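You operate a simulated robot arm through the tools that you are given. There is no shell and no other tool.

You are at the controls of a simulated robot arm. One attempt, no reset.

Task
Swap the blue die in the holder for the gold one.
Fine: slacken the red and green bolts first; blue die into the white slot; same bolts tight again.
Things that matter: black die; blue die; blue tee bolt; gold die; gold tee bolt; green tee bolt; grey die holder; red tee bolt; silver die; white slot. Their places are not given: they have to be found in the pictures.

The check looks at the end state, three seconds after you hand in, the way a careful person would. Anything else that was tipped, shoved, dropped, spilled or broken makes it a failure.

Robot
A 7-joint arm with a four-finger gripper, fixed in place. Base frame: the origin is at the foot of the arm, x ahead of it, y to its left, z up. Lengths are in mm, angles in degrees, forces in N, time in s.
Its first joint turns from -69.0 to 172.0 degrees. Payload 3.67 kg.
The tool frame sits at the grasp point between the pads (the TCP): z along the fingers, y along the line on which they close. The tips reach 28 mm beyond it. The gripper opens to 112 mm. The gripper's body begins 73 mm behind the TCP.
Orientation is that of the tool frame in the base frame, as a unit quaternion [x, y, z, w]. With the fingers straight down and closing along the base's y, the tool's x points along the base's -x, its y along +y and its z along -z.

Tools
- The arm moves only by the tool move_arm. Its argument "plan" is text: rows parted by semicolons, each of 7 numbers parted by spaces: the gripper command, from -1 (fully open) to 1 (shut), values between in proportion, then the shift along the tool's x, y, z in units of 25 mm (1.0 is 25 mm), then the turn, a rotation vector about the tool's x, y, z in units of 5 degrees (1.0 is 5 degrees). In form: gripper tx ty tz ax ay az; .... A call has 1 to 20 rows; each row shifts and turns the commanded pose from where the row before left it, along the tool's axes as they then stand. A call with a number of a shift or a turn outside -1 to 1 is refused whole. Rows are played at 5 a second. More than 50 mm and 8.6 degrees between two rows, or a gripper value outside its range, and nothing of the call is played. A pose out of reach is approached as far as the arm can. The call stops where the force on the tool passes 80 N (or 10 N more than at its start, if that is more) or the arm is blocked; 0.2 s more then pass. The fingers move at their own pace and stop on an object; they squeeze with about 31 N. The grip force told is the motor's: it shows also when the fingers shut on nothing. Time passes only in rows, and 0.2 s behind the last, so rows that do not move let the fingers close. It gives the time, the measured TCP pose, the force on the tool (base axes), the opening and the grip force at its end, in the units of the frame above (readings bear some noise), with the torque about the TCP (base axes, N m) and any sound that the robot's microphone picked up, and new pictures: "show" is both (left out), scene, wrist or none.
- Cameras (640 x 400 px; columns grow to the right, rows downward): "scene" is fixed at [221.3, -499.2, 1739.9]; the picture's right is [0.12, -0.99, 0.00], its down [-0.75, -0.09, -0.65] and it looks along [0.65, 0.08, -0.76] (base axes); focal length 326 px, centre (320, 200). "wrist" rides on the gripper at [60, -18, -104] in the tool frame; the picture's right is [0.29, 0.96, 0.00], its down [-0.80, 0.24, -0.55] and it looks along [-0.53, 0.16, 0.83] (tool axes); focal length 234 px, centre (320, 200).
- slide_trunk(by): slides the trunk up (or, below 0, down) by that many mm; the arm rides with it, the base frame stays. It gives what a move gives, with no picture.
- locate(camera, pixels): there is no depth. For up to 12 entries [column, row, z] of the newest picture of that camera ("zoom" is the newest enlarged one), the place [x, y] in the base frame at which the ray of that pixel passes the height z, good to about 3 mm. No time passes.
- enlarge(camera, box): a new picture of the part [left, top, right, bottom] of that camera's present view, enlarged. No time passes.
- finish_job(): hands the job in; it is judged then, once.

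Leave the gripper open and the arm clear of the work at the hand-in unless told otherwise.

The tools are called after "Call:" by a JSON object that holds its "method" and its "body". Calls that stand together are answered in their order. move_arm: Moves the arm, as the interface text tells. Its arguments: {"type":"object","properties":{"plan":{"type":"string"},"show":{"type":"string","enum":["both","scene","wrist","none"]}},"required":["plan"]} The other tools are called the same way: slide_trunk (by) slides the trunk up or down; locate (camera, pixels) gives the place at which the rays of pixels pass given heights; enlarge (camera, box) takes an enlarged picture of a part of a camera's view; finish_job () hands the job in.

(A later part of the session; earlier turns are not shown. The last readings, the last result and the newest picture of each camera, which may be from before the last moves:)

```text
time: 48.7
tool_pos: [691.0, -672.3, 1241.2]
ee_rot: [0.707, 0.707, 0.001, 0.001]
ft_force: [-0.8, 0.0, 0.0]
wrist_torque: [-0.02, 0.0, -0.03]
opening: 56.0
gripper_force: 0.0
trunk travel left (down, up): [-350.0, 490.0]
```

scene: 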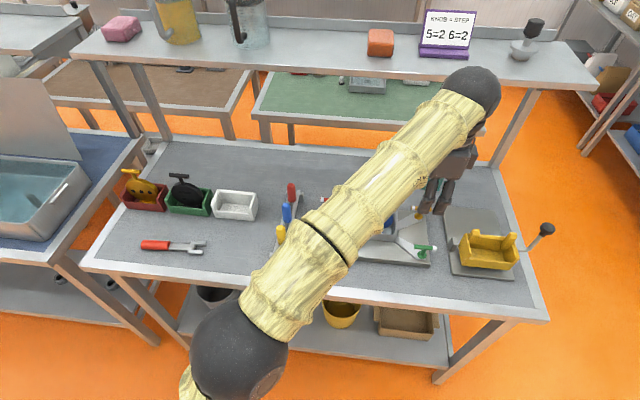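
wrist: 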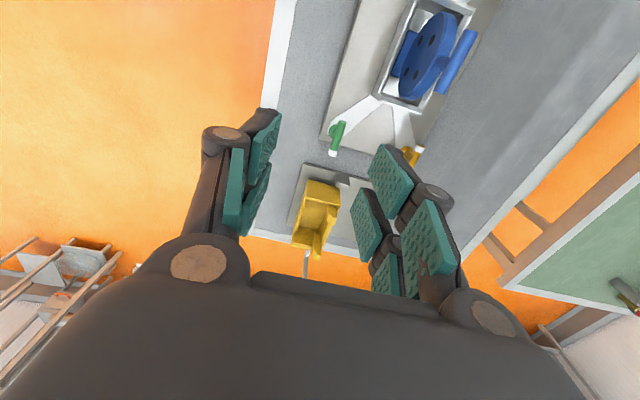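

Now I lean the tool 20° about the closing axis, so the fingers point down and towards −y and the wrist sits nearer the base. Then I'll move to about 130 mm above the green bolt.

Call:
{"method": "move_arm", "body": {"plan": "0 0 0 0 0 -1 0;0 0 0 0 0 -1 0;0 0 0 0 0 -1 0;0 0 0 0 0 -1 0;0 -0.03 0.28 0.87 0 0 0;0 -0.03 0.28 0.87 0 0 0;0 -0.03 0.28 0.87 0 0 0;0 -0.03 0.28 0.87 0 0 0;0 -0.03 0.28 0.87 0 0 0;0 -0.03 0.28 0.87 0 0 0;0 -0.03 0.28 0.87 0 0 0;0 0 0 0 0 0 0;0 0 0 0 0 0 0"}}

```text
time: 51.5
tool_pos: [741.0, -729.9, 1099.9]
ee_rot: [0.696, 0.696, -0.122, 0.124]
ft_force: [-0.4, 0.1, -0.3]
wrist_torque: [-0.01, -0.01, 0.02]
opening: 56.2
gripper_force: 0.1
trunk travel left (down, up): [-350.0, 490.0]
```

scene: 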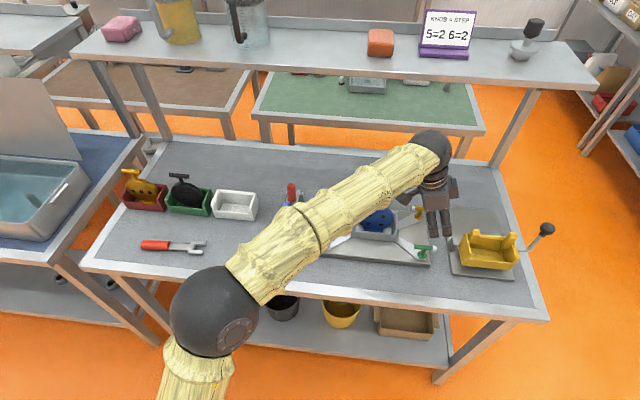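
wrist: 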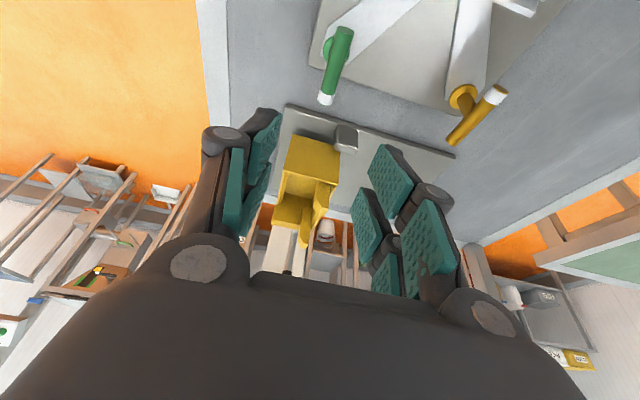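

Reached (741,-730,1100) with the lean. I'll enlarge the wrist view of the green bolt around (335,65) and locate it.

Call:
{"method": "enlarge", "body": {"camera": "wrist", "box": [280, 10, 400, 120]}}

Call:
{"method": "locate", "body": {"camera": "wrist", "pixels": [[343, 31, 965], [343, 31, 975], [325, 100, 965], [325, 100, 975], [334, 65, 970]]}}

Call:
{"method": "locate", "body": {"camera": "scene", "pixels": [[425.3, 248, 970], [425.3, 248, 975]]}}

```text
3.64 times, centred on (340, 65) of wrist
```

zoom: 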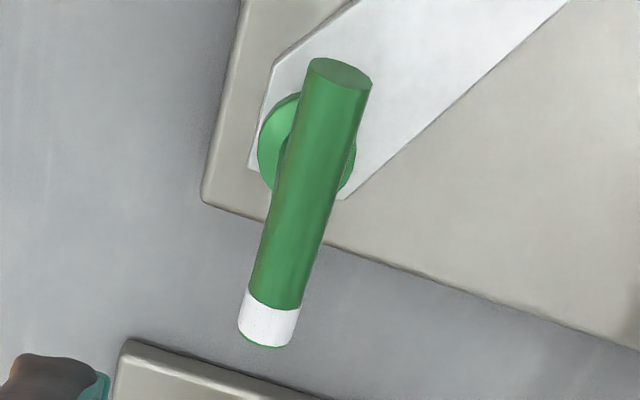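

```text
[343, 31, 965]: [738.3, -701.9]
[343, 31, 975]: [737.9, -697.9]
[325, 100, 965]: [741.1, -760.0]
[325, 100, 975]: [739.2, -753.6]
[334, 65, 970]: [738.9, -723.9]
```

```text
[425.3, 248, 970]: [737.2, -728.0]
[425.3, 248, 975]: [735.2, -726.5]
```

The green bar spans y −700 to −757 at x≈739, so its centre is about (739,-729). I'll nudge 2 mm and lower straight with the trunk by 124 mm.

Call:
{"method": "move_arm", "body": {"plan": "0 0.02 -0.08 0 0 0 0;0 0 0 0 0 0 0", "show": "none"}}

Call:
{"method": "slide_trunk", "body": {"by": -90}}

Call:
{"method": "move_arm", "body": {"plan": "0 0 0 0 0 0 0"}}

```text
time: 52.1
tool_pos: [737.6, -729.3, 1100.6]
ee_rot: [0.696, 0.696, -0.122, 0.124]
ft_force: [-0.4, 0.4, 0.0]
wrist_torque: [0.01, 0.02, 0.01]
opening: 55.9
gripper_force: 0.1
trunk travel left (down, up): [-350.0, 490.0]
```

```text
time: 53.4
tool_pos: [738.6, -729.8, 1010.4]
ee_rot: [0.697, 0.696, -0.121, 0.124]
ft_force: [-0.5, -0.3, 0.0]
wrist_torque: [-0.02, -0.01, -0.01]
opening: 56.2
gripper_force: 0.2
trunk travel left (down, up): [-260.0, 580.0]
```

```text
time: 53.8
tool_pos: [738.2, -729.5, 1010.3]
ee_rot: [0.697, 0.696, -0.123, 0.125]
ft_force: [0.4, 0.8, -0.1]
wrist_torque: [-0.02, 0.0, 0.0]
opening: 56.1
gripper_force: 0.1
trunk travel left (down, up): [-260.0, 580.0]
```

scene: 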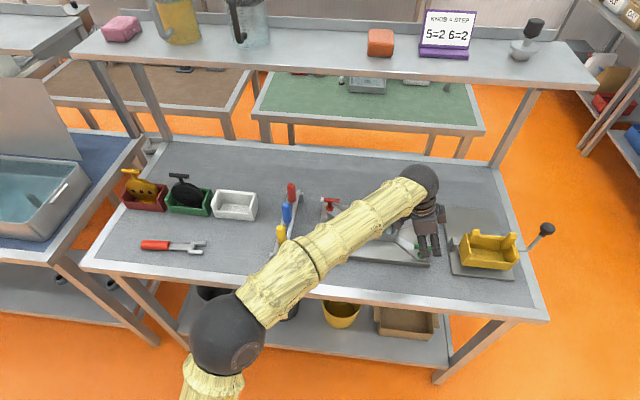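
wrist: 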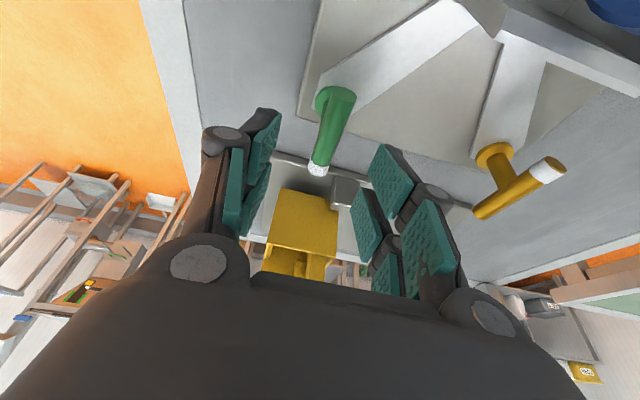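

The bar lies between the fingers and everything is clear. I'll slide another 35 mm down and then close.

Call:
{"method": "slide_trunk", "body": {"by": -35}}

Call:
{"method": "move_arm", "body": {"plan": "0.5 0 0 0 0 0 0;1 0 0 0 0 0 0;1 0 0 0 0 0 0;1 0 0 0 0 0 0", "show": "wrist"}}

```text
time: 54.5
tool_pos: [738.4, -729.4, 974.1]
ee_rot: [0.697, 0.696, -0.121, 0.126]
ft_force: [-0.4, -0.2, -0.4]
wrist_torque: [0.0, 0.01, 0.0]
opening: 56.3
gripper_force: 0.0
trunk travel left (down, up): [-225.0, 615.0]
```

```text
time: 55.5
tool_pos: [739.0, -729.7, 975.1]
ee_rot: [0.696, 0.697, -0.122, 0.126]
ft_force: [16.8, -4.5, 5.8]
wrist_torque: [0.04, -0.29, 0.26]
opening: 13.8
gripper_force: 45.3
trunk travel left (down, up): [-225.0, 615.0]
```

wrist: 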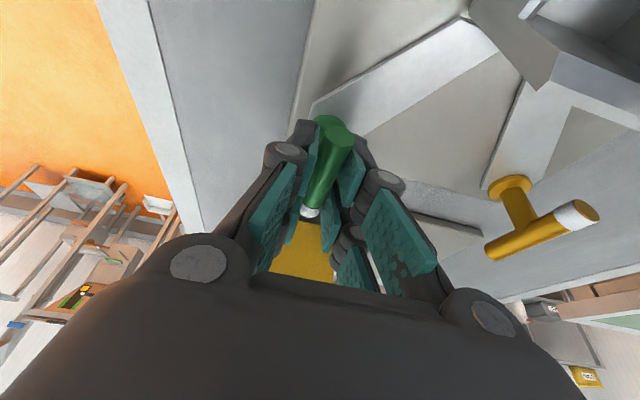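

Gripped (13.8 mm). Since the tool leans, I'll back off 15 mm along the tool axis so only the finger ends hold the bar and don't wedge on the stem. Then I'll regrip and begin the counter-clockwise turn.

Call:
{"method": "move_arm", "body": {"plan": "0.6 0 0.03 0 0 0 0;0.6 0 0 -0.3 0 0 0;0.6 0 0 -0.3 0 0 0;1 0 0 0 0 0 0;1 0 0 0 0 0 0;1 0 0 0 0 0 -0.5;1 0 0 0 0 0 -0.5;1 0 0 0 0 0 -1;1 0 0 0 0 0 -1;1 0 0 0 0 0 0", "show": "wrist"}}

```text
time: 57.7
tool_pos: [739.0, -724.5, 987.9]
ee_rot: [0.599, 0.781, -0.137, 0.108]
ft_force: [16.8, -6.2, 5.0]
wrist_torque: [-0.13, -0.51, 0.09]
opening: 14.0
gripper_force: 44.9
trunk travel left (down, up): [-225.0, 615.0]
```

wrist: 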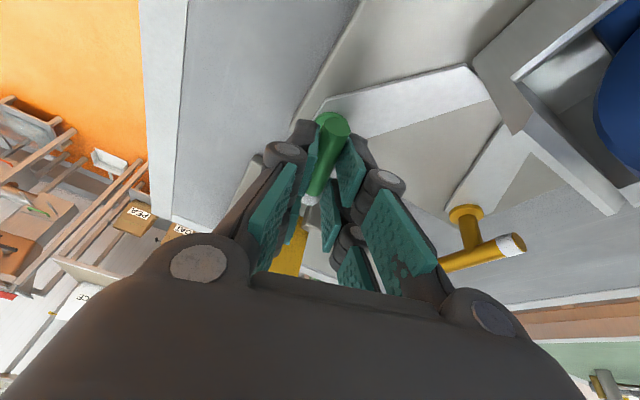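

The bolt follows, 15° so far. I'll continue in 30–45° chunks.

Call:
{"method": "move_arm", "body": {"plan": "1 0 0.02 0 0 0 0;1 0 0 0 0 0 -1;1 0 0 0 0 0 -1;1 0 0 0 0 0 -1;1 0 0 0 0 0 -1;1 0 0 0 0 0 -1;1 0 0 0 0 0 -1;1 0 0 0 0 0 0", "show": "none"}}

Call:
{"method": "move_arm", "body": {"plan": "1 0 0 0 0 0 -1;1 0 0 0 0 0 -1;1 0 0 0 0 0 -1;1 0 0 0 0 0 -1;1 0 0 0 0 0 -1;1 0 0 0 0 0 -1;1 0 0 0 0 0 -1;1 0 0 0 0 0 -1;1 0 0 0 0 0 -1;1 0 0 0 0 0 0"}}

```text
time: 59.5
tool_pos: [739.5, -723.0, 988.7]
ee_rot: [0.377, 0.91, -0.161, 0.068]
ft_force: [1.2, 28.5, -12.5]
wrist_torque: [0.47, -0.25, 0.04]
opening: 14.0
gripper_force: 44.6
trunk travel left (down, up): [-225.0, 615.0]
```

```text
time: 61.7
tool_pos: [740.3, -721.1, 988.9]
ee_rot: [-0.001, 0.985, -0.174, 0.001]
ft_force: [6.5, 42.1, -14.1]
wrist_torque: [1.03, -1.29, 0.05]
opening: 13.9
gripper_force: 45.1
trunk travel left (down, up): [-225.0, 615.0]
```

scene: 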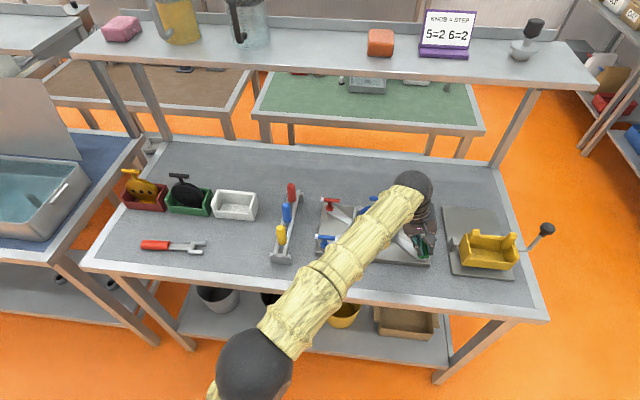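
wrist: 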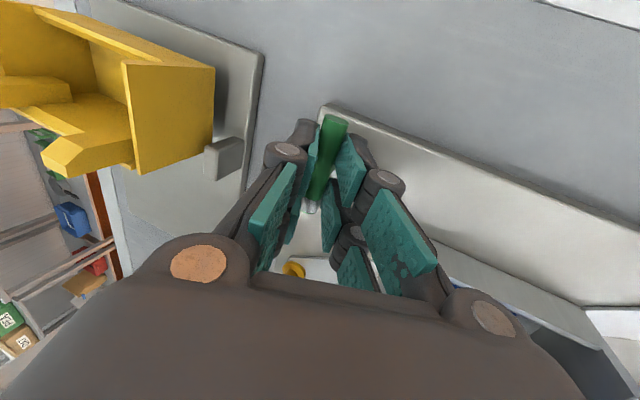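

90° turned. The side load is +42 N in y, so I'll shift 1.5 mm with it and continue.

Call:
{"method": "move_arm", "body": {"plan": "1 0 0.03 0 0 0 0;1 0 0.03 0 0 0 0;1 0 0 0 0 0 -1;1 0 0 0 0 0 -1;1 0 0 0 0 0 -1;1 0 0 0 0 0 -1;1 0 0 0 0 0 -1;1 0 0 0 0 0 -1;1 0 0 0 0 0 0", "show": "none"}}

Call:
{"method": "move_arm", "body": {"plan": "1 0 0 0 0 0 -1;1 0 0 0 0 0 -1;1 0 0 0 0 0 -1;1 0 0 0 0 0 -1;1 0 0 0 0 0 -1;1 0 0 0 0 0 -1;1 0 0 0 0 0 -1;1 0 0 0 0 0 -1;1 0 0 0 0 0 0"}}

```text
time: 63.7
tool_pos: [740.3, -722.9, 986.9]
ee_rot: [-0.255, 0.951, -0.169, -0.045]
ft_force: [-3.9, 26.7, -15.0]
wrist_torque: [1.03, -0.46, 0.01]
opening: 13.7
gripper_force: 45.1
trunk travel left (down, up): [-225.0, 615.0]
```

```text
time: 65.7
tool_pos: [739.8, -723.0, 990.3]
ee_rot: [-0.565, 0.806, -0.146, -0.098]
ft_force: [4.4, 0.8, 9.0]
wrist_torque: [0.37, -0.24, 0.02]
opening: 13.6
gripper_force: 44.7
trunk travel left (down, up): [-225.0, 615.0]
```

scene: 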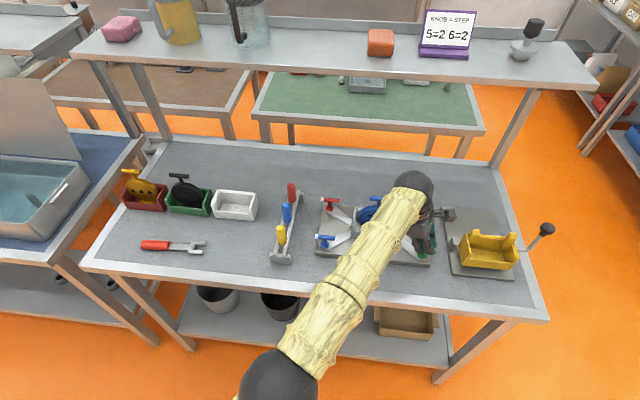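
wrist: 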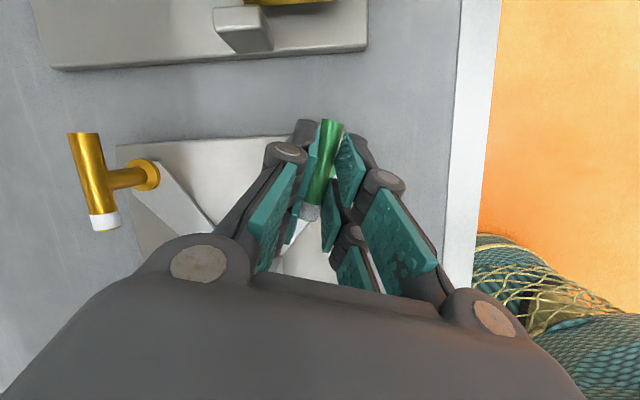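

160° turned. I'll turn the last 20°, then probe for the stop.

Call:
{"method": "move_arm", "body": {"plan": "1 0 0 0 0 0 -1;1 0 0 0 0 0 -1;1 0 0 0 0 0 -1;1 0 0 0 0 0 -1;1 0 0 0 0 0 0", "show": "none"}}

Call:
{"method": "move_arm", "body": {"plan": "1 0 0 0 0 0 -1;1 0 0 0 0 0 0", "show": "wrist"}}

```text
time: 66.9
tool_pos: [739.7, -724.8, 989.7]
ee_rot: [0.697, -0.696, 0.126, 0.121]
ft_force: [20.4, -13.5, 20.8]
wrist_torque: [-0.16, -0.43, 0.05]
opening: 13.8
gripper_force: 44.9
trunk travel left (down, up): [-225.0, 615.0]
```

```text
time: 67.5
tool_pos: [741.1, -722.0, 989.1]
ee_rot: [0.726, -0.665, 0.12, 0.127]
ft_force: [28.5, -15.1, 25.1]
wrist_torque: [-0.09, -0.63, -1.73]
opening: 16.3
gripper_force: 45.1
trunk travel left (down, up): [-225.0, 615.0]
```

wrist: 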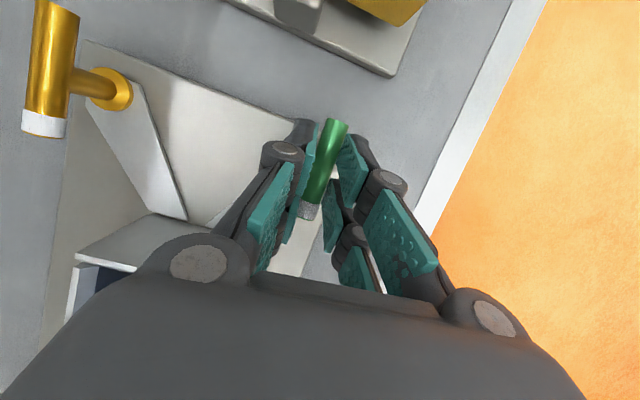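

The stop is felt (−1.7 N m), so the green bolt is fully slack. I'll turn back 5°, open, then rise vertically with the trunk.

Call:
{"method": "move_arm", "body": {"plan": "1 0 0 0 0 0 1;1 0 0 0 0 0 0;0 0 0 0 0 0 0;0 0 0 0 0 0 0", "show": "none"}}

Call:
{"method": "slide_trunk", "body": {"by": 225}}

Call:
{"method": "move_arm", "body": {"plan": "0 0 0 0 0 0 0"}}

```text
time: 68.5
tool_pos: [740.4, -723.0, 986.5]
ee_rot: [-0.696, 0.697, -0.123, -0.122]
ft_force: [0.9, -0.7, 0.2]
wrist_torque: [0.01, -0.01, -0.01]
opening: 56.0
gripper_force: 0.0
trunk travel left (down, up): [-225.0, 615.0]
```

```text
time: 70.9
tool_pos: [740.0, -723.3, 1213.3]
ee_rot: [-0.696, 0.697, -0.124, -0.121]
ft_force: [-0.8, 0.5, 0.2]
wrist_torque: [0.0, -0.01, -0.02]
opening: 55.8
gripper_force: 0.0
trunk travel left (down, up): [-450.0, 390.0]
```

```text
time: 71.3
tool_pos: [739.7, -723.8, 1212.8]
ee_rot: [-0.696, 0.697, -0.124, -0.121]
ft_force: [-0.1, 0.1, 0.5]
wrist_torque: [0.0, 0.0, 0.02]
opening: 56.1
gripper_force: 0.0
trunk travel left (down, up): [-450.0, 390.0]
```

scene: 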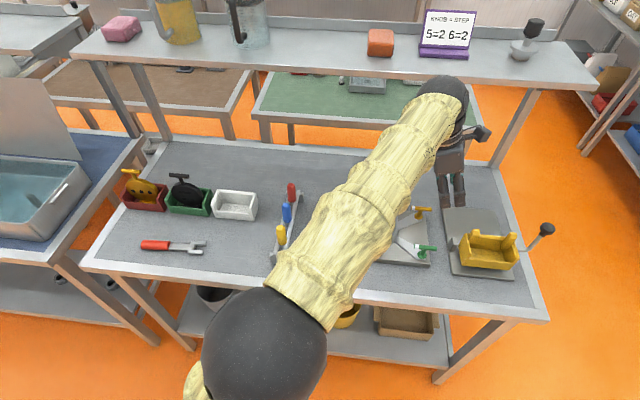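
wrist: 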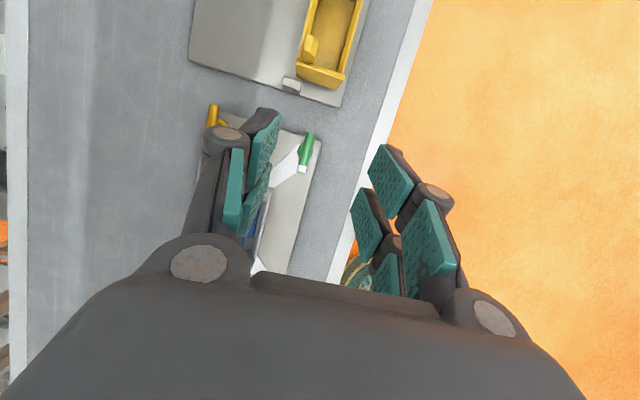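

Green is now turned with its white end on the other side. I'll keep this orientation for the dies, reduce the lean to 15°, and move above the blue die's tee (about (806,-588), tee height about 1075).

Call:
{"method": "move_arm", "body": {"plan": "0 0 0 0 0 -1 0;0 -0.863 -0.44 -0.231 0 0 0;0 -0.863 -0.44 -0.231 0 0 0;0 -0.863 -0.44 -0.231 0 0 0;0 -0.863 -0.44 -0.231 0 0 0;0 -0.863 -0.44 -0.231 0 0 0;0 -0.863 -0.44 -0.231 0 0 0;0 0 0 0 0 0 0;0 0 0 0 0 0 0"}}

```text
time: 73.3
tool_pos: [806.0, -589.6, 1215.3]
ee_rot: [-0.7, 0.702, -0.094, -0.091]
ft_force: [0.7, 0.6, 0.4]
wrist_torque: [0.0, -0.01, 0.0]
opening: 55.8
gripper_force: 0.0
trunk travel left (down, up): [-450.0, 390.0]
```

scene: 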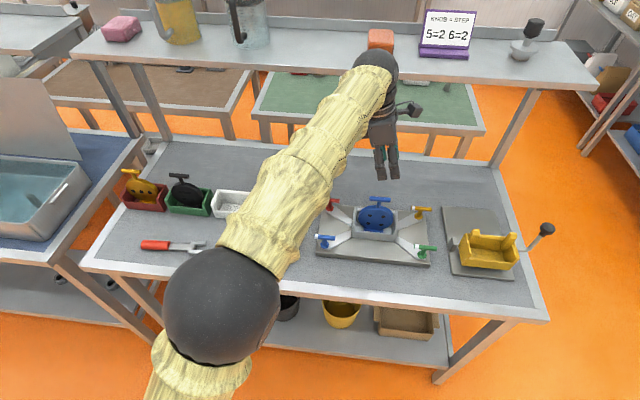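
wrist: 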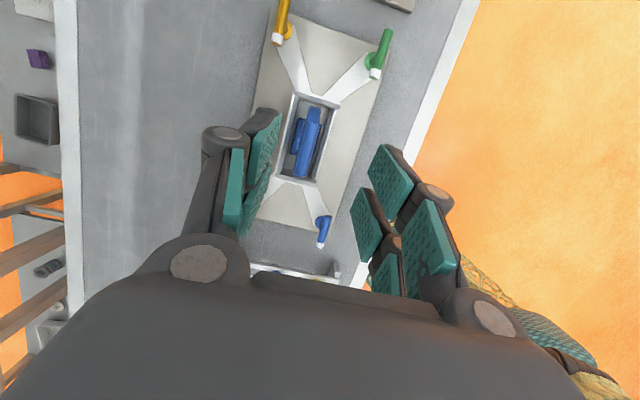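

I can see the die from above at (308,140). I'll enlarge both views.

Call:
{"method": "enlarge", "body": {"camera": "wrist", "box": [250, 80, 370, 200]}}

Call:
{"method": "enlarge", "body": {"camera": "scene", "box": [330, 185, 430, 255]}}

Call:
{"method": "locate", "body": {"camera": "wrist", "pixels": [[312, 110, 1060], [312, 110, 1080], [308, 150, 1060], [308, 150, 1080], [310, 131, 1040], [310, 131, 1060], [310, 131, 1080]]}}

```text
3.33 times, centred on (310, 140) of wrist
```

zoom: 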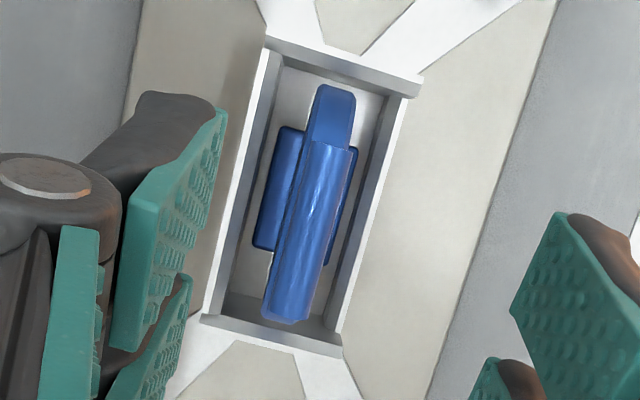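

```text
5.71 times, centred on (380, 220) of scene
```

zoom: 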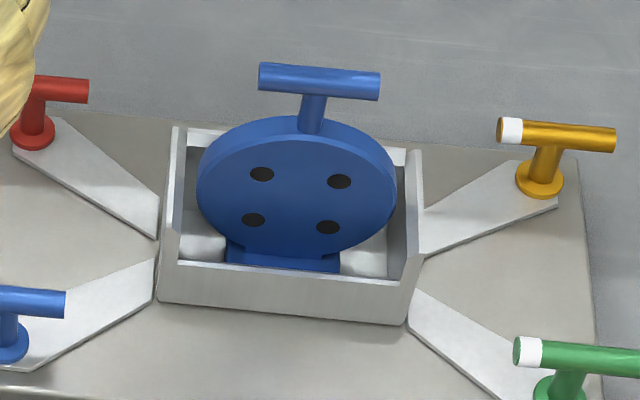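

```text
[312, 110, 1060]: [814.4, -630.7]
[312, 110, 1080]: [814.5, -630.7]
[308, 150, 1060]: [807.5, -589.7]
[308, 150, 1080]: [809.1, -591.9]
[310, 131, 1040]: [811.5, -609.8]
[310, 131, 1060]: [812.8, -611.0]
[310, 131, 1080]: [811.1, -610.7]
```

The bar's centre is at wrist (307,150), with ends at (314,123) and (300,177). I'll triangulate its height with the scene view (380,199.3).

Call:
{"method": "locate", "body": {"camera": "scene", "pixels": [[379.8, 199.3, 1060], [379.8, 199.3, 1070], [379.8, 199.3, 1080], [379.8, 199.3, 1090], [369.9, 198, 1075], [390.2, 200.2, 1075]]}}

Call:
{"method": "locate", "body": {"camera": "wrist", "pixels": [[307.3, 149.6, 1060], [307.3, 149.6, 1070], [307.3, 149.6, 1080], [313.9, 122.9, 1070], [300.4, 176.6, 1070], [310, 110, 1040], [270, 106, 1000], [330, 155, 1000]]}}

```text
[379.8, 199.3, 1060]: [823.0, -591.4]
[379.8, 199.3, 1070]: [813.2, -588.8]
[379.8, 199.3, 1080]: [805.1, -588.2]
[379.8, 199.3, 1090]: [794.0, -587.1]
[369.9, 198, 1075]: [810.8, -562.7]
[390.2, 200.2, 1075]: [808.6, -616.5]
```

```text
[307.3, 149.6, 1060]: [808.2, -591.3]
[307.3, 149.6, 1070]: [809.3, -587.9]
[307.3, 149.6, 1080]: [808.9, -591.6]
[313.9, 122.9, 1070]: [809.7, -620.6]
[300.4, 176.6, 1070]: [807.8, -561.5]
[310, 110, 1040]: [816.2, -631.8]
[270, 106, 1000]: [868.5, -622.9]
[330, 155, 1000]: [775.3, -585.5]
```

The tee bar is at (809,-589.5,1076). I'll shift +3 mm in x, then slide the trunk down in two steps.

Call:
{"method": "move_arm", "body": {"plan": "0 0 -0.12 0 0 0 0;0 0 0 0 0 0 0", "show": "none"}}

Call:
{"method": "slide_trunk", "body": {"by": -85}}

Call:
{"method": "move_arm", "body": {"plan": "0 0 0 0 0 0 0"}}

```text
time: 73.9
tool_pos: [807.8, -589.2, 1215.0]
ee_rot: [-0.701, 0.702, -0.094, -0.09]
ft_force: [1.4, -0.8, 0.3]
wrist_torque: [-0.01, 0.01, -0.01]
opening: 55.8
gripper_force: 0.1
trunk travel left (down, up): [-450.0, 390.0]
```

```text
time: 75.1
tool_pos: [808.4, -587.6, 1130.3]
ee_rot: [-0.7, 0.702, -0.095, -0.092]
ft_force: [-0.1, -0.1, 0.6]
wrist_torque: [0.02, -0.02, -0.02]
opening: 56.0
gripper_force: 0.1
trunk travel left (down, up): [-365.0, 475.0]
```

```text
time: 75.5
tool_pos: [808.6, -588.2, 1130.1]
ee_rot: [-0.7, 0.702, -0.094, -0.091]
ft_force: [-0.2, -0.7, 0.0]
wrist_torque: [-0.01, 0.0, 0.04]
opening: 56.0
gripper_force: 0.1
trunk travel left (down, up): [-365.0, 475.0]
```

scene: 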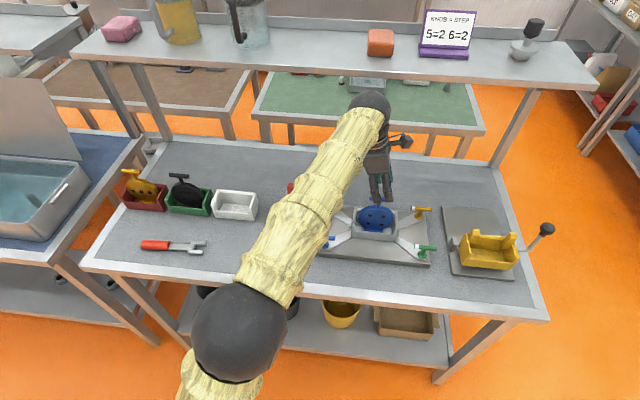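
wrist: 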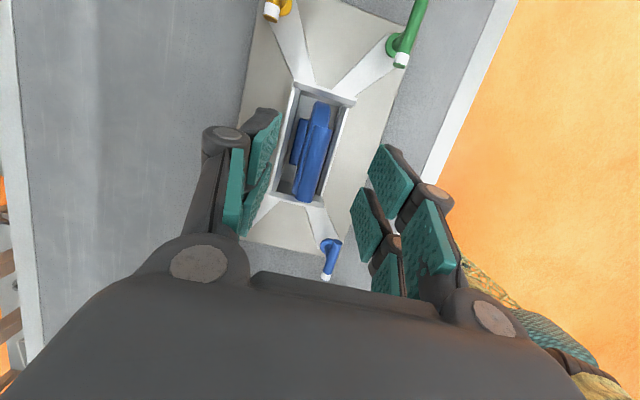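

Aligned with the bar between the fingers. I'll slide another 48 mm down and look before closing.

Call:
{"method": "slide_trunk", "body": {"by": -48}}

Call:
{"method": "move_arm", "body": {"plan": "0 0 0 0 0 0 0"}}

Call:
{"method": "enlarge", "body": {"camera": "wrist", "box": [240, 80, 400, 240]}}

```text
time: 76.4
tool_pos: [807.9, -588.6, 1080.8]
ee_rot: [-0.7, 0.702, -0.094, -0.091]
ft_force: [-0.4, 0.9, 1.0]
wrist_torque: [-0.01, 0.0, 0.0]
opening: 56.0
gripper_force: 0.0
trunk travel left (down, up): [-317.0, 523.0]
```

```text
time: 76.8
tool_pos: [808.6, -588.2, 1082.9]
ee_rot: [0.701, -0.701, 0.094, 0.091]
ft_force: [1.0, 1.1, 0.3]
wrist_torque: [-0.02, -0.01, 0.0]
opening: 56.1
gripper_force: 0.1
trunk travel left (down, up): [-317.0, 523.0]
```

scene: 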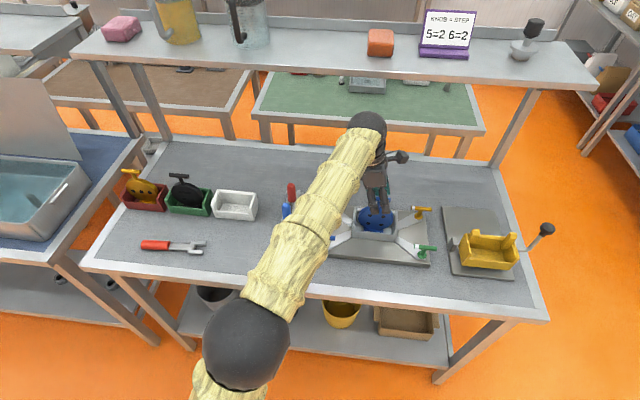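
wrist: 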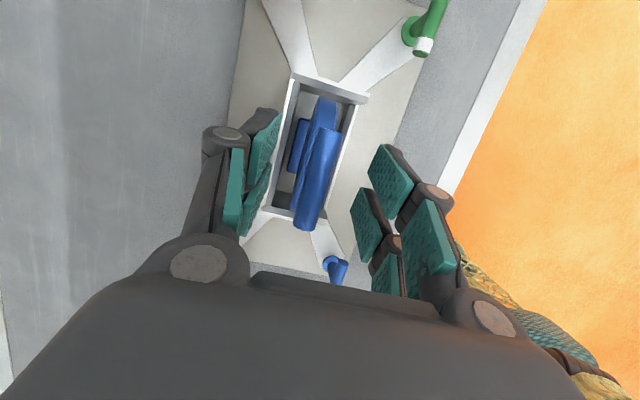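

```text
2.50 times, centred on (320, 160) of wrist
```

zoom: 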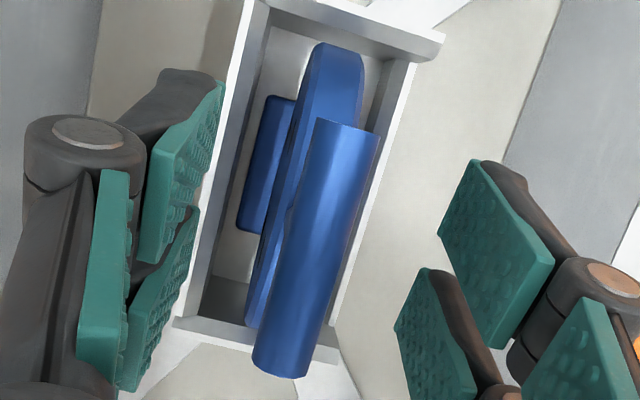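

The bar is well centred between the pads. I'll close on it.

Call:
{"method": "move_arm", "body": {"plan": "0.5 0 0 0 0 0 0;0.7 0 0 0 0 0 0;1 0 0 0 0 0 0;1 0 0 0 0 0 0;1 0 0 0 0 0 0", "show": "wrist"}}

```text
time: 78.0
tool_pos: [808.6, -588.5, 1081.3]
ee_rot: [0.701, -0.701, 0.094, 0.093]
ft_force: [1.7, -0.7, 0.7]
wrist_torque: [-0.05, -0.03, -0.01]
opening: 13.0
gripper_force: 31.3
trunk travel left (down, up): [-317.0, 523.0]
```

wrist: 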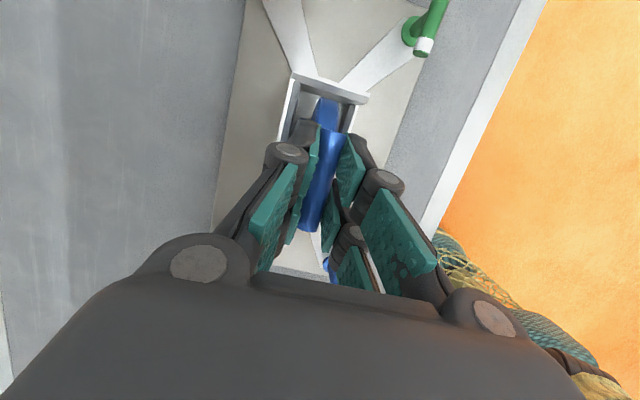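

Gripped with practically no side load. I'll test-lift 15 mm with the trunk.

Call:
{"method": "slide_trunk", "body": {"by": 15}}

Call:
{"method": "move_arm", "body": {"plan": "1 0 0 0 0 0 0"}}

```text
time: 78.7
tool_pos: [808.5, -588.3, 1094.7]
ee_rot: [0.701, -0.701, 0.094, 0.091]
ft_force: [0.8, 0.2, -5.8]
wrist_torque: [-0.02, 0.01, 0.01]
opening: 13.1
gripper_force: 31.9
trunk travel left (down, up): [-332.0, 508.0]
```

```text
time: 79.1
tool_pos: [808.3, -589.5, 1096.0]
ee_rot: [-0.7, 0.702, -0.093, -0.091]
ft_force: [-0.1, 0.4, -4.9]
wrist_torque: [0.01, 0.01, -0.01]
opening: 13.1
gripper_force: 30.9
trunk travel left (down, up): [-332.0, 508.0]
```

scene: 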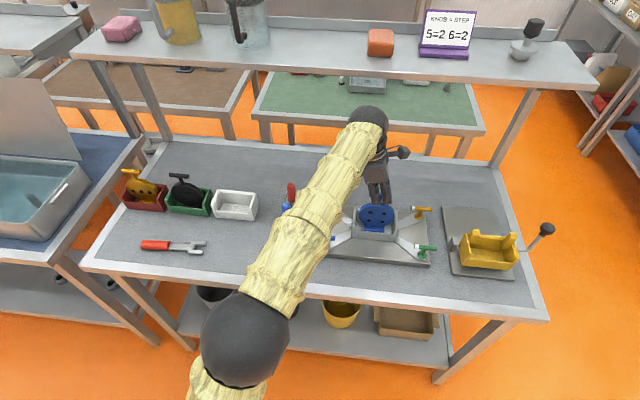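
wrist: 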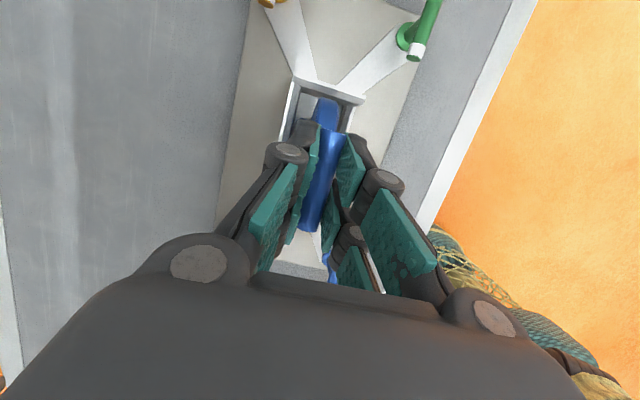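

The die weighs about 5 N and follows cleanly. I'll lift 150 mm more.

Call:
{"method": "slide_trunk", "body": {"by": 160}}

Call:
{"method": "move_arm", "body": {"plan": "1 0 0 0 0 0 0"}}

Call:
{"method": "enlarge", "body": {"camera": "scene", "box": [330, 130, 450, 260]}}

```text
time: 80.9
tool_pos: [810.7, -588.9, 1255.2]
ee_rot: [-0.701, 0.701, -0.093, -0.091]
ft_force: [-0.3, -0.1, -5.5]
wrist_torque: [0.02, -0.03, -0.01]
opening: 12.9
gripper_force: 30.8
trunk travel left (down, up): [-492.0, 348.0]
```

```text
time: 81.3
tool_pos: [809.5, -589.7, 1257.4]
ee_rot: [-0.701, 0.701, -0.093, -0.091]
ft_force: [-0.4, -0.5, -5.7]
wrist_torque: [0.01, -0.02, 0.0]
opening: 13.2
gripper_force: 31.2
trunk travel left (down, up): [-492.0, 348.0]
```

scene: 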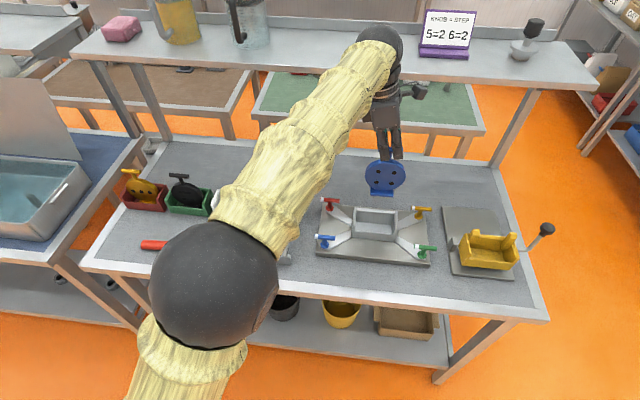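
wrist: 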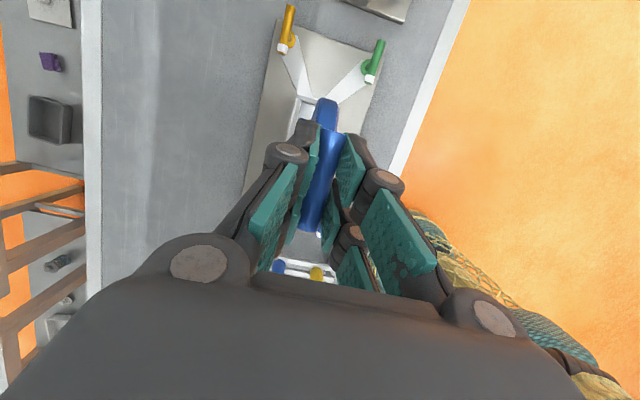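

```text
3.08 times, centred on (390, 195) of scene
```

zoom: 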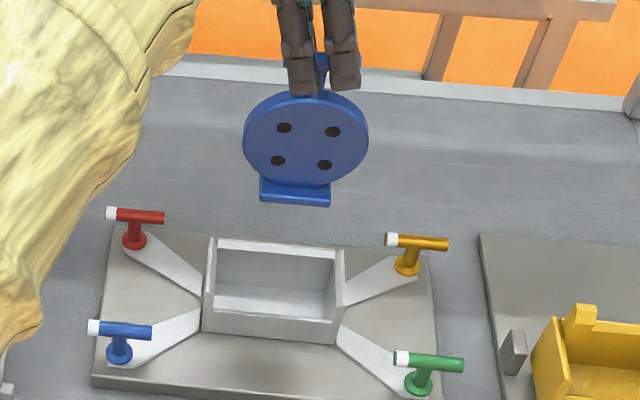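

The blue die hangs freely above the empty holder. I'll carry it at this height towards the white slot, stopping short at about y −250 to look.

Call:
{"method": "move_arm", "body": {"plan": "1 -0.93 -0.12 -0.249 0 0 0;1 -0.93 -0.12 -0.249 0 0 0;1 -0.93 -0.12 -0.249 0 0 0;1 -0.93 -0.12 -0.249 0 0 0;1 -0.93 -0.12 -0.249 0 0 0;1 -0.93 -0.12 -0.249 0 0 0;1 -0.93 -0.12 -0.249 0 0 0;1 -0.93 -0.12 -0.249 0 0 0;1 -0.93 -0.12 -0.249 0 0 0;1 -0.93 -0.12 -0.249 0 0 0;1 -0.93 -0.12 -0.249 0 0 0;1 -0.93 -0.12 -0.249 0 0 0;1 -0.93 -0.12 -0.249 0 0 0;1 -0.93 -0.12 -0.249 0 0 0;1 0 0 0 0 0 0"}}

Call:
{"method": "enlarge", "body": {"camera": "scene", "box": [110, 150, 310, 260]}}

Call:
{"method": "enlarge", "body": {"camera": "scene", "box": [310, 190, 440, 270]}}

```text
time: 84.5
tool_pos: [849.2, -253.1, 1256.0]
ee_rot: [-0.701, 0.701, -0.094, -0.092]
ft_force: [0.0, -0.8, -5.1]
wrist_torque: [0.03, 0.03, -0.01]
opening: 13.1
gripper_force: 31.4
trunk travel left (down, up): [-492.0, 348.0]
```

scene: 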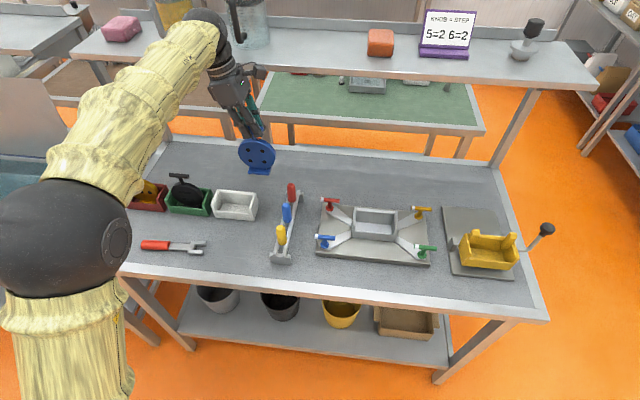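
wrist: 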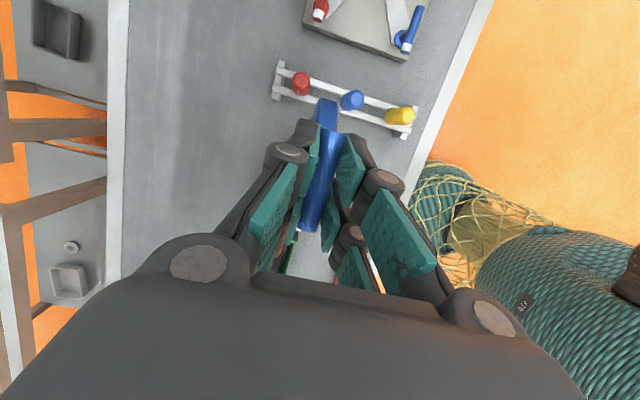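

```text
3.20 times, centred on (210, 205) of scene
```

zoom: 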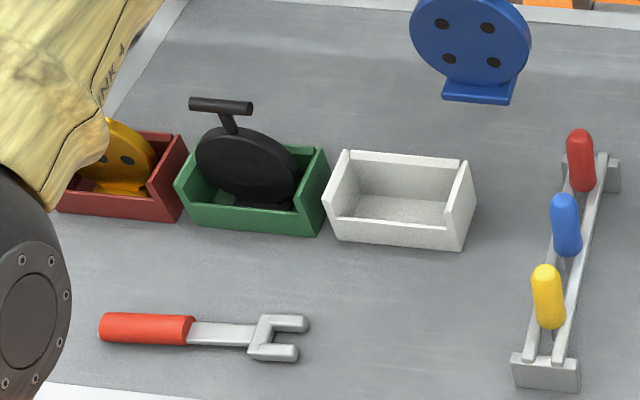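

```text
4.92 times, centred on (375, 230) of scene
```

zoom: 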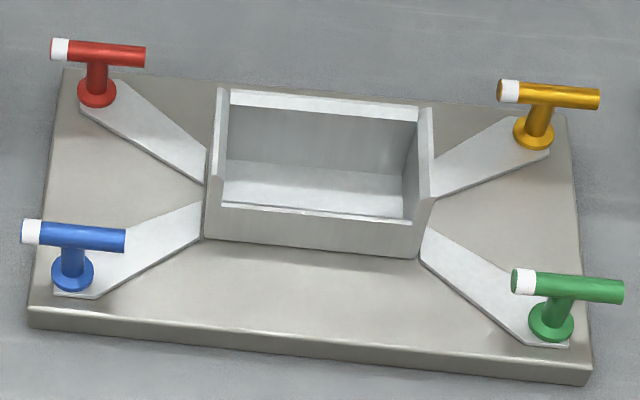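

Clear views. The holder centre, midway between the bolts at (809,-589), matches where the die's bar was, so dies sit centred in their pockets. I'll enlarge the white slot to find its centre.

Call:
{"method": "enlarge", "body": {"camera": "scene", "box": [200, 175, 270, 230]}}

Call:
{"method": "enlarge", "body": {"camera": "scene", "box": [345, 195, 415, 250]}}

```text
7.27 times, centred on (235, 202) of scene
```

zoom: 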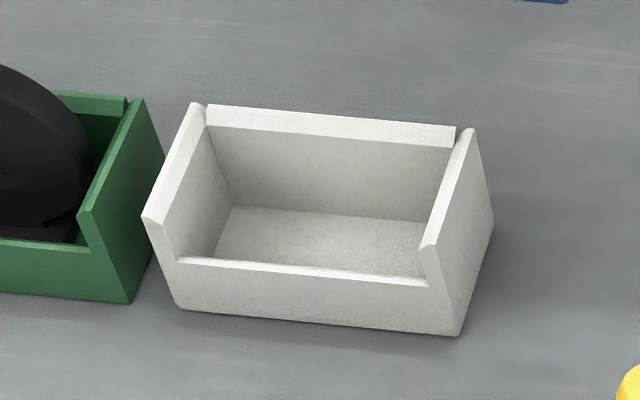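

```text
7.27 times, centred on (380, 222) of scene
```

zoom: 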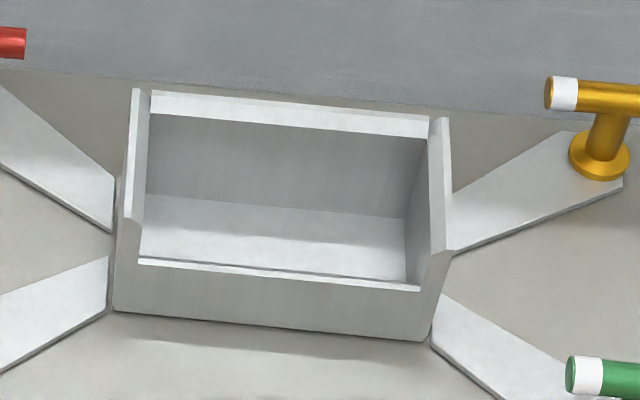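

I'll locate the side-wall top corners of the holder, as calibration against the known centre, and of the white slot at a few heights.

Call:
{"method": "locate", "body": {"camera": "scene", "pixels": [[355.4, 207.5, 980], [353.9, 225.3, 980], [396.5, 211.2, 980], [397.2, 229.8, 980], [355.4, 207.5, 1000], [353.9, 225.3, 1000], [396.5, 211.2, 1000], [397.2, 229.8, 1000]]}}

Call:
{"method": "locate", "body": {"camera": "scene", "pixels": [[218.1, 189.2, 960], [211.6, 205, 960], [255.2, 192.9, 960], [250.5, 208.7, 960], [218.1, 189.2, 980], [211.6, 205, 980], [255.2, 192.9, 980], [250.5, 208.7, 980], [216, 217.4, 900], [254, 221.1, 900], [216, 217.4, 880], [254, 221.1, 880]]}}

```text
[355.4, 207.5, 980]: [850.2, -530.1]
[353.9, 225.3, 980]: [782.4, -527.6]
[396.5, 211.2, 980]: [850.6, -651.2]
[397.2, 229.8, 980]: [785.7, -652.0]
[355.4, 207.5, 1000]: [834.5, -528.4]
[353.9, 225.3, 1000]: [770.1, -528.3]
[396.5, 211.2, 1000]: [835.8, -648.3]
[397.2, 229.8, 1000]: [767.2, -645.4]
```

```text
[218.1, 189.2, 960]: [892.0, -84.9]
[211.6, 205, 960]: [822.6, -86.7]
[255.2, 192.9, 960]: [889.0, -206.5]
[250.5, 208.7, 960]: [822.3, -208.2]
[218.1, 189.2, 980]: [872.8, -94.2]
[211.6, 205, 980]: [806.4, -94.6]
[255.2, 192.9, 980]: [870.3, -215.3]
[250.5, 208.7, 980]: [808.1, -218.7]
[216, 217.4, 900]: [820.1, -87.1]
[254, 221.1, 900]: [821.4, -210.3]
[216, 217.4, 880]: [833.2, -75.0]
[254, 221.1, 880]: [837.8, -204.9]
```

The holder's wall tops work out at z≈991. For the white slot I need the table height, so I'll enlarge the wrist view near the plate corner and rack foot to triangulate table points.

Call:
{"method": "enlarge", "body": {"camera": "wrist", "box": [260, 0, 440, 140]}}

Call:
{"method": "enlarge", "body": {"camera": "scene", "box": [260, 175, 340, 275]}}

```text
2.86 times, centred on (350, 70) of wrist
```

zoom: 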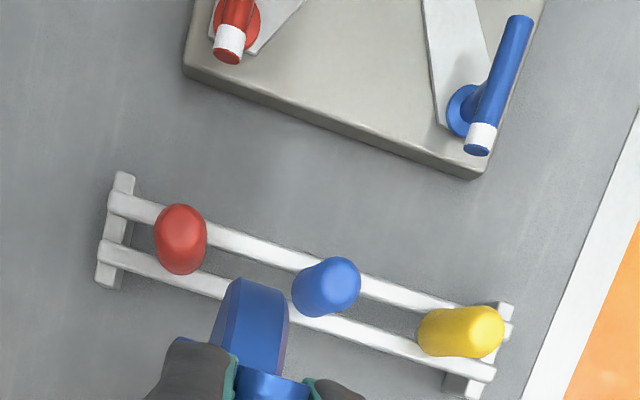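

```text
4.00 times, centred on (300, 225) of scene
```

zoom: 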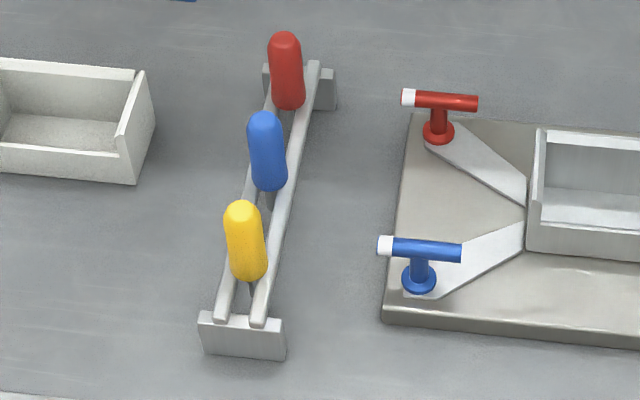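

I'll triangulate the plate's front-left bottom corner (scene 315.6,256 and wrist 403.8,63) and top corner (scene 316.5,252.8 and wrist 402.4,57).

Call:
{"method": "locate", "body": {"camera": "scene", "pixels": [[315.6, 256, 880], [315.6, 256, 900], [315.6, 256, 920], [316.5, 252.8, 900], [316.5, 252.8, 920], [316.5, 252.8, 940]]}}

Call:
{"method": "locate", "body": {"camera": "wrist", "pixels": [[403.8, 63, 880], [403.8, 63, 900], [403.8, 63, 920], [402.4, 57.1, 900], [402.4, 57.1, 920], [402.4, 57.1, 940]]}}

```text
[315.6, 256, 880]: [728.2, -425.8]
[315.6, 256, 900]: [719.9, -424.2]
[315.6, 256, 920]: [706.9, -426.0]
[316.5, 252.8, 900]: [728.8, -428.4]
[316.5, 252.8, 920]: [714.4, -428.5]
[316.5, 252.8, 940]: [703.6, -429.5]
```

```text
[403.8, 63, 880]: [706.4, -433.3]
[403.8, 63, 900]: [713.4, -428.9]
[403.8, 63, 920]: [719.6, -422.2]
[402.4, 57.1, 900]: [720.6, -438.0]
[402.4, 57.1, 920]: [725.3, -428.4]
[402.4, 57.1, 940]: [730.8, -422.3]
```

The table is at about z≈902 and the plate top at about 920. The slot's walls then top out near 960. I'll average several slot points for its centre.

Call:
{"method": "locate", "body": {"camera": "scene", "pixels": [[216.0, 217.2, 902], [254.0, 221.1, 902], [258.8, 206.4, 902], [218.1, 189.2, 961], [211.6, 205, 961], [255.2, 192.9, 961], [250.5, 208.7, 961], [224, 203.5, 907], [248.8, 205.4, 907], [215.8, 211.0, 940], [250.1, 213.9, 940]]}}

Call:
{"method": "locate", "body": {"camera": "scene", "pixels": [[352.2, 237.6, 920], [394.4, 241.8, 920], [355.5, 231, 960], [393.5, 234.6, 960], [357, 208.3, 990], [394.5, 212, 990], [357, 222, 925], [392, 224.5, 925]]}}

```text
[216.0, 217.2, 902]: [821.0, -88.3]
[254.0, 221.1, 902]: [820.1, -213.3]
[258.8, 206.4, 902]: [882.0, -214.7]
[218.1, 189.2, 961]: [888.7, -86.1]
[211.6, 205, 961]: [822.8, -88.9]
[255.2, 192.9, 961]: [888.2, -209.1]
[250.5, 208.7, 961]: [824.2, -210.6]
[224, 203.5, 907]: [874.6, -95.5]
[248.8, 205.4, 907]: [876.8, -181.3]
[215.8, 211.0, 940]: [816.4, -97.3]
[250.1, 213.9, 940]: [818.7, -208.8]
```

```text
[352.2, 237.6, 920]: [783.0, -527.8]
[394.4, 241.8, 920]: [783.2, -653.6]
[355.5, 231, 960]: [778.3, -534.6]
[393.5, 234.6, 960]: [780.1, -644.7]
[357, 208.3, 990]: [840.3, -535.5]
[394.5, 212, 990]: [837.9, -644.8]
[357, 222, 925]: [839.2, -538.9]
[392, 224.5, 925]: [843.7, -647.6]
```

The holder is centred at (810,-590), matching the known value, and the white slot at about (854.5,-149.5). I'll move the die above it at the same height.

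Call:
{"method": "move_arm", "body": {"plan": "1 -0.81 -0.04 -0.217 0 0 0;1 -0.81 -0.04 -0.217 0 0 0;1 -0.81 -0.04 -0.217 0 0 0;1 -0.81 -0.04 -0.217 0 0 0;1 -0.81 -0.04 -0.217 0 0 0;1 0 0 0 0 0 0;1 0 0 0 0 0 0"}}

Call:
{"method": "enlarge", "body": {"camera": "scene", "box": [160, 110, 310, 240]}}

```text
time: 86.1
tool_pos: [857.8, -145.9, 1254.9]
ee_rot: [-0.7, 0.702, -0.094, -0.092]
ft_force: [0.4, 0.3, -5.8]
wrist_torque: [0.03, 0.01, 0.03]
opening: 13.2
gripper_force: 31.0
trunk travel left (down, up): [-492.0, 348.0]
```

scene: 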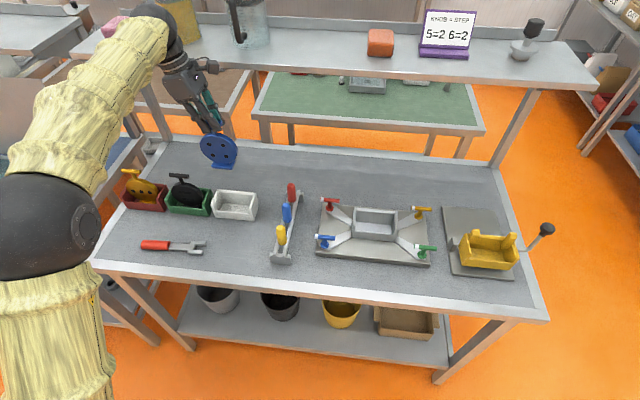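
wrist: 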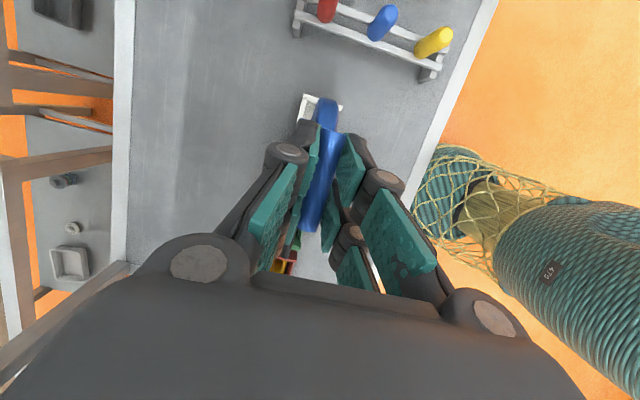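

```text
3.08 times, centred on (235, 175) of scene
```

zoom: 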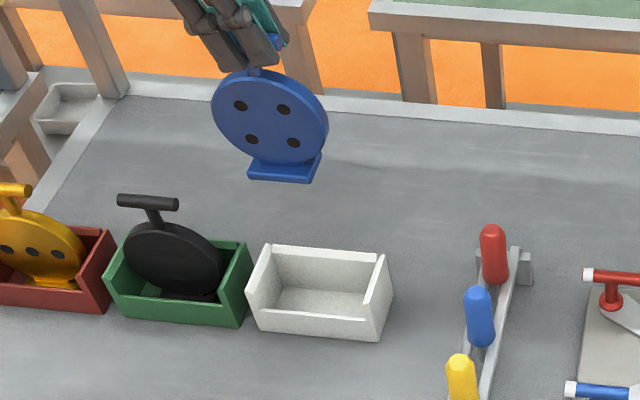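

I'll correct by (−3.5,−2) mm, then lower 105 mm to just above the slot walls and compare.

Call:
{"method": "move_arm", "body": {"plan": "1 0.077 0.14 0.02 0 0 0;1 0 0 0 0 0 0", "show": "none"}}

Call:
{"method": "slide_trunk", "body": {"by": -108}}

Call:
{"method": "move_arm", "body": {"plan": "1 0 0 0 0 0 0"}}

Call:
{"method": "enlarge", "body": {"camera": "scene", "box": [180, 150, 290, 230]}}

```text
time: 86.7
tool_pos: [855.0, -147.7, 1254.5]
ee_rot: [0.701, -0.701, 0.094, 0.091]
ft_force: [-0.1, 0.4, -6.2]
wrist_torque: [0.01, 0.06, 0.03]
opening: 13.0
gripper_force: 30.9
trunk travel left (down, up): [-492.0, 348.0]
```

```text
time: 88.1
tool_pos: [853.8, -148.4, 1147.4]
ee_rot: [-0.7, 0.702, -0.094, -0.092]
ft_force: [0.0, -0.8, -5.7]
wrist_torque: [0.0, 0.01, 0.0]
opening: 13.2
gripper_force: 31.2
trunk travel left (down, up): [-384.0, 456.0]
```

```text
time: 88.5
tool_pos: [854.1, -147.7, 1146.3]
ee_rot: [-0.7, 0.702, -0.094, -0.092]
ft_force: [0.4, -0.5, -5.6]
wrist_torque: [0.05, 0.01, -0.04]
opening: 13.0
gripper_force: 30.9
trunk travel left (down, up): [-384.0, 456.0]
```

scene: 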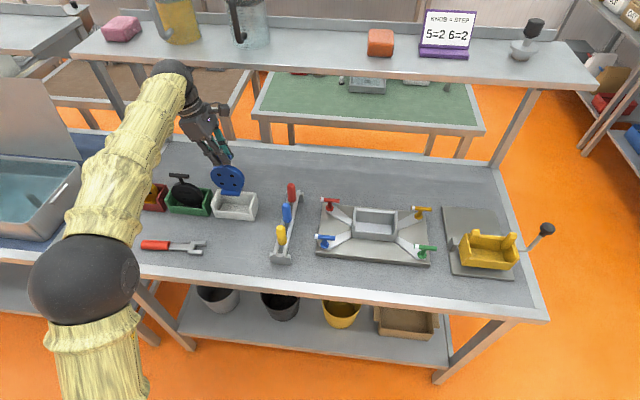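
wrist: 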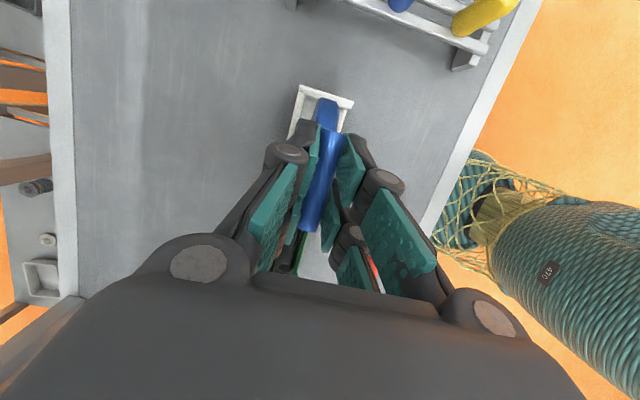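

```text
5.00 times, centred on (235, 190) of scene
```

zoom: 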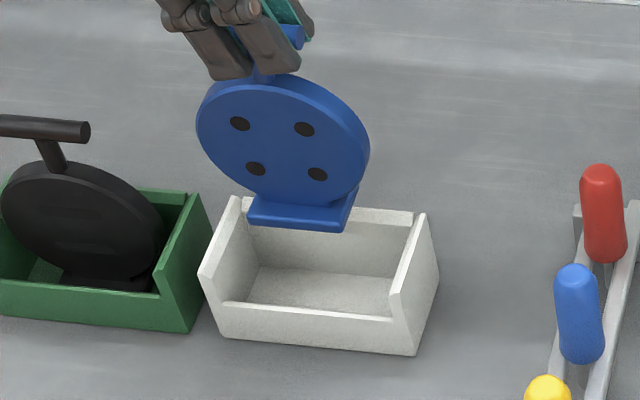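

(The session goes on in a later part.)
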